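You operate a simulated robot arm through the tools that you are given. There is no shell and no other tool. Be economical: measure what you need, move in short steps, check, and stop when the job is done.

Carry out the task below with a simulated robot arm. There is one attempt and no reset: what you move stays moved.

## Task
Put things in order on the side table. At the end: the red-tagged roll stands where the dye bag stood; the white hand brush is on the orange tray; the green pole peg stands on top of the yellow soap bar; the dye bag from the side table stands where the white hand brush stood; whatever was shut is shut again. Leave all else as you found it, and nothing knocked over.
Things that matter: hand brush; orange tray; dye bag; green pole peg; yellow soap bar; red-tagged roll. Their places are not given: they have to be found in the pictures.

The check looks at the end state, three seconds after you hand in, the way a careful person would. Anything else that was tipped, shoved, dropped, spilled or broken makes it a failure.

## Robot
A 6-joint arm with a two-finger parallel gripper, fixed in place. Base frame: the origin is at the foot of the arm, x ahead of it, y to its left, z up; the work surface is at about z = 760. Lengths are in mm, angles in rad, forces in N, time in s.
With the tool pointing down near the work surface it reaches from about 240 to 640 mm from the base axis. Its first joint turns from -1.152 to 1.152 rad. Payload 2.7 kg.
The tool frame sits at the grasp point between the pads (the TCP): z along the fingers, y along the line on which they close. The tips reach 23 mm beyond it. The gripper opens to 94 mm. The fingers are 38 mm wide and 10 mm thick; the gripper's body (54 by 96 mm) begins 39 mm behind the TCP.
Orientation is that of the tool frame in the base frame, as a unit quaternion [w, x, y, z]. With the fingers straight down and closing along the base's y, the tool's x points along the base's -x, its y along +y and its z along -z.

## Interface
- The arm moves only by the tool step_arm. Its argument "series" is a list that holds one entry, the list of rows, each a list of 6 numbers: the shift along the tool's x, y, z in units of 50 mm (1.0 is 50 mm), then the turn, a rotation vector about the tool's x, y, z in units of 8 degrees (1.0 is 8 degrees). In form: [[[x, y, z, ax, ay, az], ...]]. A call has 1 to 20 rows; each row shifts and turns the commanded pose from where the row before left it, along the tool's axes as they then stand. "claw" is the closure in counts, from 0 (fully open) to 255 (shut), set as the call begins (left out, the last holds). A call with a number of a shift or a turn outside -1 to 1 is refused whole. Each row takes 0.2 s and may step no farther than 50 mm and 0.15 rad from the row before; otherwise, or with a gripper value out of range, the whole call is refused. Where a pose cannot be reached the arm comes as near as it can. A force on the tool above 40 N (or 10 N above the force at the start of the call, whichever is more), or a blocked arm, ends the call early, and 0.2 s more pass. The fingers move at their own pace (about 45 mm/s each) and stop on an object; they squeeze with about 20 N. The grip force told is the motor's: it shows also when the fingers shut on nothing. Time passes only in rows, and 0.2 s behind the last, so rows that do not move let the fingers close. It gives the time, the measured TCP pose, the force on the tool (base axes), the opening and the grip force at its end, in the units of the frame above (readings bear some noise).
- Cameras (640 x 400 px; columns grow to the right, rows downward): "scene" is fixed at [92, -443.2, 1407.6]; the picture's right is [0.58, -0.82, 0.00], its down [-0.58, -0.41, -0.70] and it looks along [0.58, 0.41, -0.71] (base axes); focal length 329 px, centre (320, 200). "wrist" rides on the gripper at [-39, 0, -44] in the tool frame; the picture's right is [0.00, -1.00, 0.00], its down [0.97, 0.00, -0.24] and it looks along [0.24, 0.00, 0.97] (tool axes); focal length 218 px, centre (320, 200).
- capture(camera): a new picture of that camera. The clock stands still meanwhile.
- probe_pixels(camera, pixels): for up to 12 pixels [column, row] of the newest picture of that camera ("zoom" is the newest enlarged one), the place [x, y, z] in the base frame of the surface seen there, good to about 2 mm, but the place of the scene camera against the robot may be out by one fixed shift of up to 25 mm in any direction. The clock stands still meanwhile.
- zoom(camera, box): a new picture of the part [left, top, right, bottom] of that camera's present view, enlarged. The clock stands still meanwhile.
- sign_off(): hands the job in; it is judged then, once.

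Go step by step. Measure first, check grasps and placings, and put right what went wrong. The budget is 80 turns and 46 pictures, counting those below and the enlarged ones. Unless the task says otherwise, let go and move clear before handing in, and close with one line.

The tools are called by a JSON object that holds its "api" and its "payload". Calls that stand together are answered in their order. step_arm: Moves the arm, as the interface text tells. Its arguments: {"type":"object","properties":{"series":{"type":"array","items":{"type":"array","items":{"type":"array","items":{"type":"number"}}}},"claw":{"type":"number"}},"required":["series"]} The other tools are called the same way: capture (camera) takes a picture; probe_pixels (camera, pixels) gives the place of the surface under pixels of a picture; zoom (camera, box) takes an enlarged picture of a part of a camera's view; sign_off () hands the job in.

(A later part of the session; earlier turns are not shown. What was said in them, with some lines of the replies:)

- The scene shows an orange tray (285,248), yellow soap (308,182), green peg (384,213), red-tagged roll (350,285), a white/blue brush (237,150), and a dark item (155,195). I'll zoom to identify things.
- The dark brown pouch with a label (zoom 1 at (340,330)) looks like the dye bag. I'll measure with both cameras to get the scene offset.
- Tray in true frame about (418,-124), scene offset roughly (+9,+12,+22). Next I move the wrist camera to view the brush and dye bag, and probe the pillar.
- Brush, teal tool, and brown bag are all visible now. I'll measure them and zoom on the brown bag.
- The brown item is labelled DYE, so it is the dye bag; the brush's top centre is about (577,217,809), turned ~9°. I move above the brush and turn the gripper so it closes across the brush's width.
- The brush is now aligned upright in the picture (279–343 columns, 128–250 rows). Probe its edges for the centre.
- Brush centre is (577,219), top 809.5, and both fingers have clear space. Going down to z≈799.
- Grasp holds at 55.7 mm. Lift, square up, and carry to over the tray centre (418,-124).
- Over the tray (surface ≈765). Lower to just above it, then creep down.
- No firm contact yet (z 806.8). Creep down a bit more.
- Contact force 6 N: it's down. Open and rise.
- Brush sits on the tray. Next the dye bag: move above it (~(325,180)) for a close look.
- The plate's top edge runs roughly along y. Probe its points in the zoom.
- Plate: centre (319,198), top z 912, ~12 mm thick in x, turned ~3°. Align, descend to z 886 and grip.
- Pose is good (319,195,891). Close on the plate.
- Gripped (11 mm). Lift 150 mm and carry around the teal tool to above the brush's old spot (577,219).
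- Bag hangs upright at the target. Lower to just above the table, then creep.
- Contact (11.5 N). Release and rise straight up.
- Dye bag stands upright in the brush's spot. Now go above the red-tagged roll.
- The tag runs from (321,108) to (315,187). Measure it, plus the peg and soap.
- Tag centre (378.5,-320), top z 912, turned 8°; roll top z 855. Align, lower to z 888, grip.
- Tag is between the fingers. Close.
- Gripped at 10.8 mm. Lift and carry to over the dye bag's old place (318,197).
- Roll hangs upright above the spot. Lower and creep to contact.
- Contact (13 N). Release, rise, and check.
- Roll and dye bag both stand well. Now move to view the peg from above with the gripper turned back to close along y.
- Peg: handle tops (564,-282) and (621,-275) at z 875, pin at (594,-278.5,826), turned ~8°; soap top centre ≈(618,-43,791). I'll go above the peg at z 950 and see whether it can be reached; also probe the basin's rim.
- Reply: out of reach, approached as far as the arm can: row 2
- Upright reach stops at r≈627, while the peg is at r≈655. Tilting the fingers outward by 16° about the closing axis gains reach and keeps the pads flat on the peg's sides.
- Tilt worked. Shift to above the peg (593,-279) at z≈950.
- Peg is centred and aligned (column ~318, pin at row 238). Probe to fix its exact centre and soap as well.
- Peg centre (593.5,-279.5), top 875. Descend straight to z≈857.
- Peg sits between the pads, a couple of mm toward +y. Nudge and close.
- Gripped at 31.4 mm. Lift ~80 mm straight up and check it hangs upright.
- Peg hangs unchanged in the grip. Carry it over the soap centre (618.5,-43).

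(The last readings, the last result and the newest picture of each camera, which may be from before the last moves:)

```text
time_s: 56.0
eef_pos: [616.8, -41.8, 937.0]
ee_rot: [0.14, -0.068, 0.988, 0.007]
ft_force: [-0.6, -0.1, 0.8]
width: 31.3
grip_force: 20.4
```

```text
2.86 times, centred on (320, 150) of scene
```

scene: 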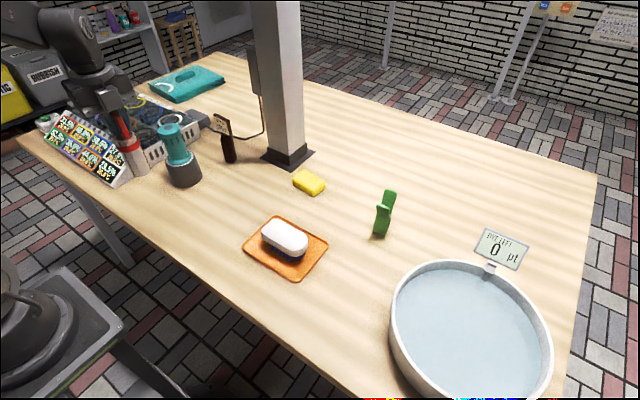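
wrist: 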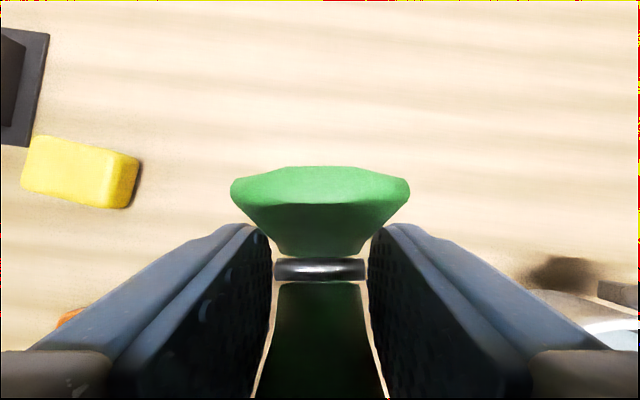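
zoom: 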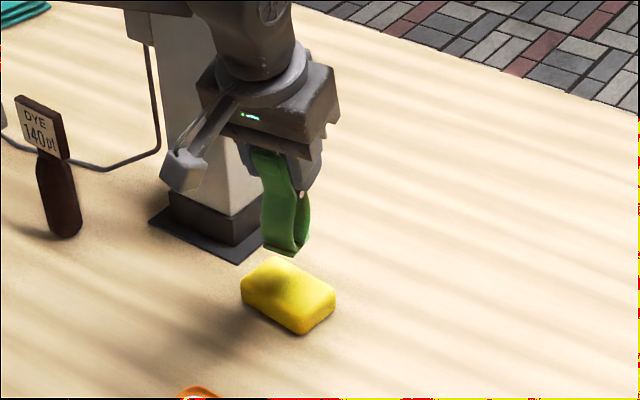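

Lower to ~8 mm above the soap, then creep.

{"api": "step_arm", "payload": {"series": [[[0.098, -0.012, 0.389, 0, 0, 0], [0.098, -0.012, 0.389, 0, 0, 0], [0, 0, 0, 0, 0, 0]]]}}

{"api": "zoom", "payload": {"camera": "scene", "box": [270, 130, 350, 210]}}

```text
time_s: 56.8
eef_pos: [618.5, -44.7, 896.3]
ee_rot: [0.14, -0.069, 0.988, 0.008]
ft_force: [0.4, 0.7, -0.4]
width: 31.6
grip_force: 19.8
```

```text
5.00 times, centred on (310, 170) of scene
```

zoom: 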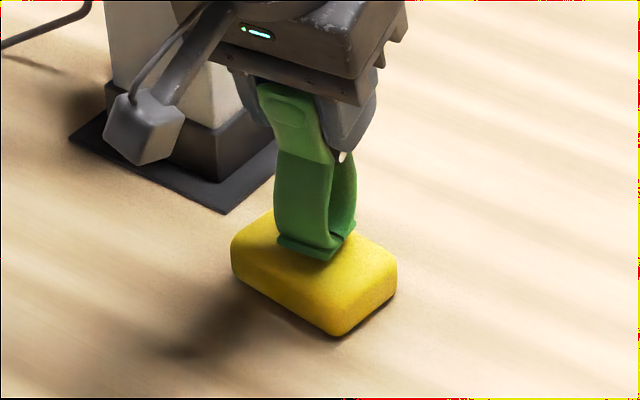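

Looks centred. Creep down in small steps.

{"api": "step_arm", "payload": {"series": [[[0.011, 0, 0.0385, 0, 0, 0], [0.011, 0, 0.0385, 0, 0, 0], [0.011, 0, 0.0385, 0, 0, 0], [0, 0, 0, 0, 0, 0]]]}}

{"api": "step_arm", "payload": {"series": [[[0.008, 0, 0.029, 0, 0, 0], [0, 0, 0, 0, 0, 0]]]}}

```text
time_s: 57.8
eef_pos: [619.4, -44.3, 890.2]
ee_rot: [0.139, -0.068, 0.988, 0.008]
ft_force: [0.7, -0.5, -0.2]
width: 31.4
grip_force: 20.2
```

```text
time_s: 58.4
eef_pos: [618.8, -42.5, 888.0]
ee_rot: [0.14, -0.068, 0.988, 0.008]
ft_force: [-0.1, 0.1, -0.6]
width: 31.3
grip_force: 19.9
```

{"api": "step_arm", "payload": {"series": [[[0.006, 0, 0.02, 0, 0, 0], [0, 0, 0, 0, 0, 0]]]}}

{"api": "zoom", "payload": {"camera": "scene", "box": [270, 130, 350, 210]}}

```text
time_s: 59.0
eef_pos: [619.0, -42.5, 886.9]
ee_rot: [0.141, -0.069, 0.988, 0.008]
ft_force: [-0.7, 0.2, 1.1]
width: 31.2
grip_force: 20.1
```

```text
5.00 times, centred on (310, 170) of scene
```

zoom: 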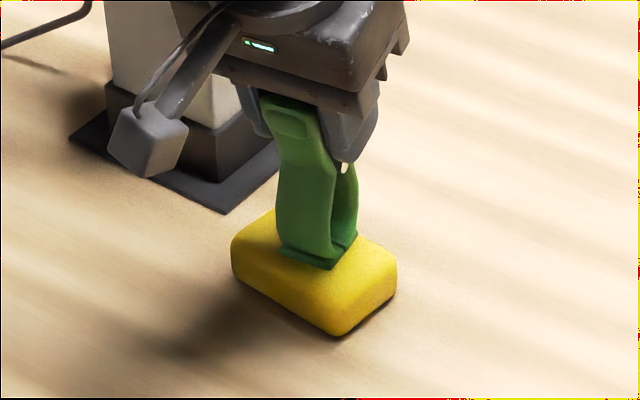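

Nearly touching. One or two more 1 mm steps.

{"api": "step_arm", "payload": {"series": [[[0.006, 0, 0.02, 0, 0, 0], [0, 0, 0, 0, 0, 0]]]}}

```text
time_s: 59.6
eef_pos: [619.0, -43.7, 888.2]
ee_rot: [0.141, -0.069, 0.988, 0.007]
ft_force: [-3.0, -1.6, 8.8]
width: 31.5
grip_force: 20.2
```

Contact (8.8 N). Open fully, then rise straight up.

{"api": "step_arm", "payload": {"series": [[[0, 0, 0, 0, 0, 0], [0, 0, 0, 0, 0, 0], [0, 0, 0, 0, 0, 0], [0, 0, 0, 0, 0, 0], [0, 0, 0, 0, 0, 0], [0, 0, 0, 0, 0, 0]]], "claw": 0}}

{"api": "step_arm", "payload": {"series": [[[-0.083, 0.001, -0.288, 0, 0, 0], [-0.167, 0.002, -0.577, 0, 0, 0], [-0.222, 0.002, -0.77, 0, 0, 0], [0, 0, 0, 0, 0, 0]]]}}

{"api": "zoom", "payload": {"camera": "scene", "box": [250, 80, 390, 220]}}

```text
time_s: 61.0
eef_pos: [618.6, -43.7, 887.1]
ee_rot: [0.14, -0.069, 0.988, 0.008]
ft_force: [0.0, 0.3, -0.6]
width: 93.9
grip_force: 0.1
```

```text
time_s: 62.0
eef_pos: [620.1, -43.0, 969.6]
ee_rot: [0.139, -0.069, 0.988, 0.008]
ft_force: [0.1, -0.3, -0.6]
width: 94.0
grip_force: 0.1
```

```text
2.86 times, centred on (320, 150) of scene
```

zoom: 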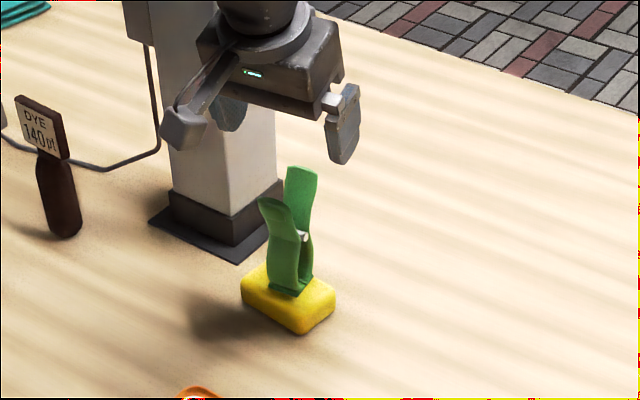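

Peg stands on the soap. Retreat clear and take a final picture.

{"api": "step_arm", "payload": {"series": [[[-0.1, 0, -0.6, 0, 0, 0], [0.8, 0, -0.23, 0, 0, 0], [0.8, 0, -0.23, 0, 0, 0], [0.8, 0, -0.23, 0, 0, 0], [0.8, 0, -0.23, 0, 0, 0], [0, 0, 0, 0, 0, 0]]]}}

{"api": "capture", "payload": {"camera": "scene"}}

{"api": "capture", "payload": {"camera": "wrist"}}

```text
time_s: 63.4
eef_pos: [450.0, -66.8, 1001.4]
ee_rot: [0.14, -0.069, 0.988, 0.008]
ft_force: [0.0, -0.1, 1.0]
width: 94.1
grip_force: 0.0
```

```text
8 pictures are left
```

scene: 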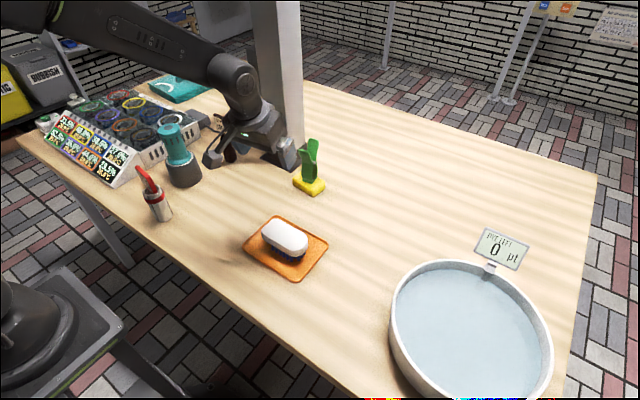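

```text
7 pictures are left
```

wrist: 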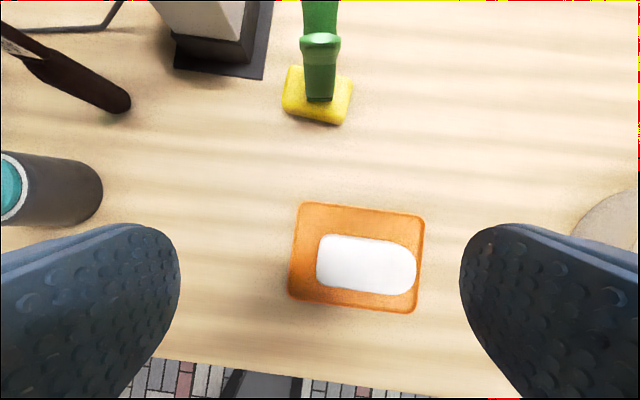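

The latest pictures show everything standing in its place: roll at (155,195), brush on the tray at (285,240), peg on the soap at (310,170), and dye bag upright at the brush's old spot. The arm is clear and I opened nothing, so I'm handing in.

{"api": "sign_off", "payload": {}}

```text
The job is handed in.
```

I've handed the job in: the roll is where the dye bag stood, the brush is on the tray, the peg stands on the soap, and the dye bag is where the brush stood; nothing was opened or knocked over.
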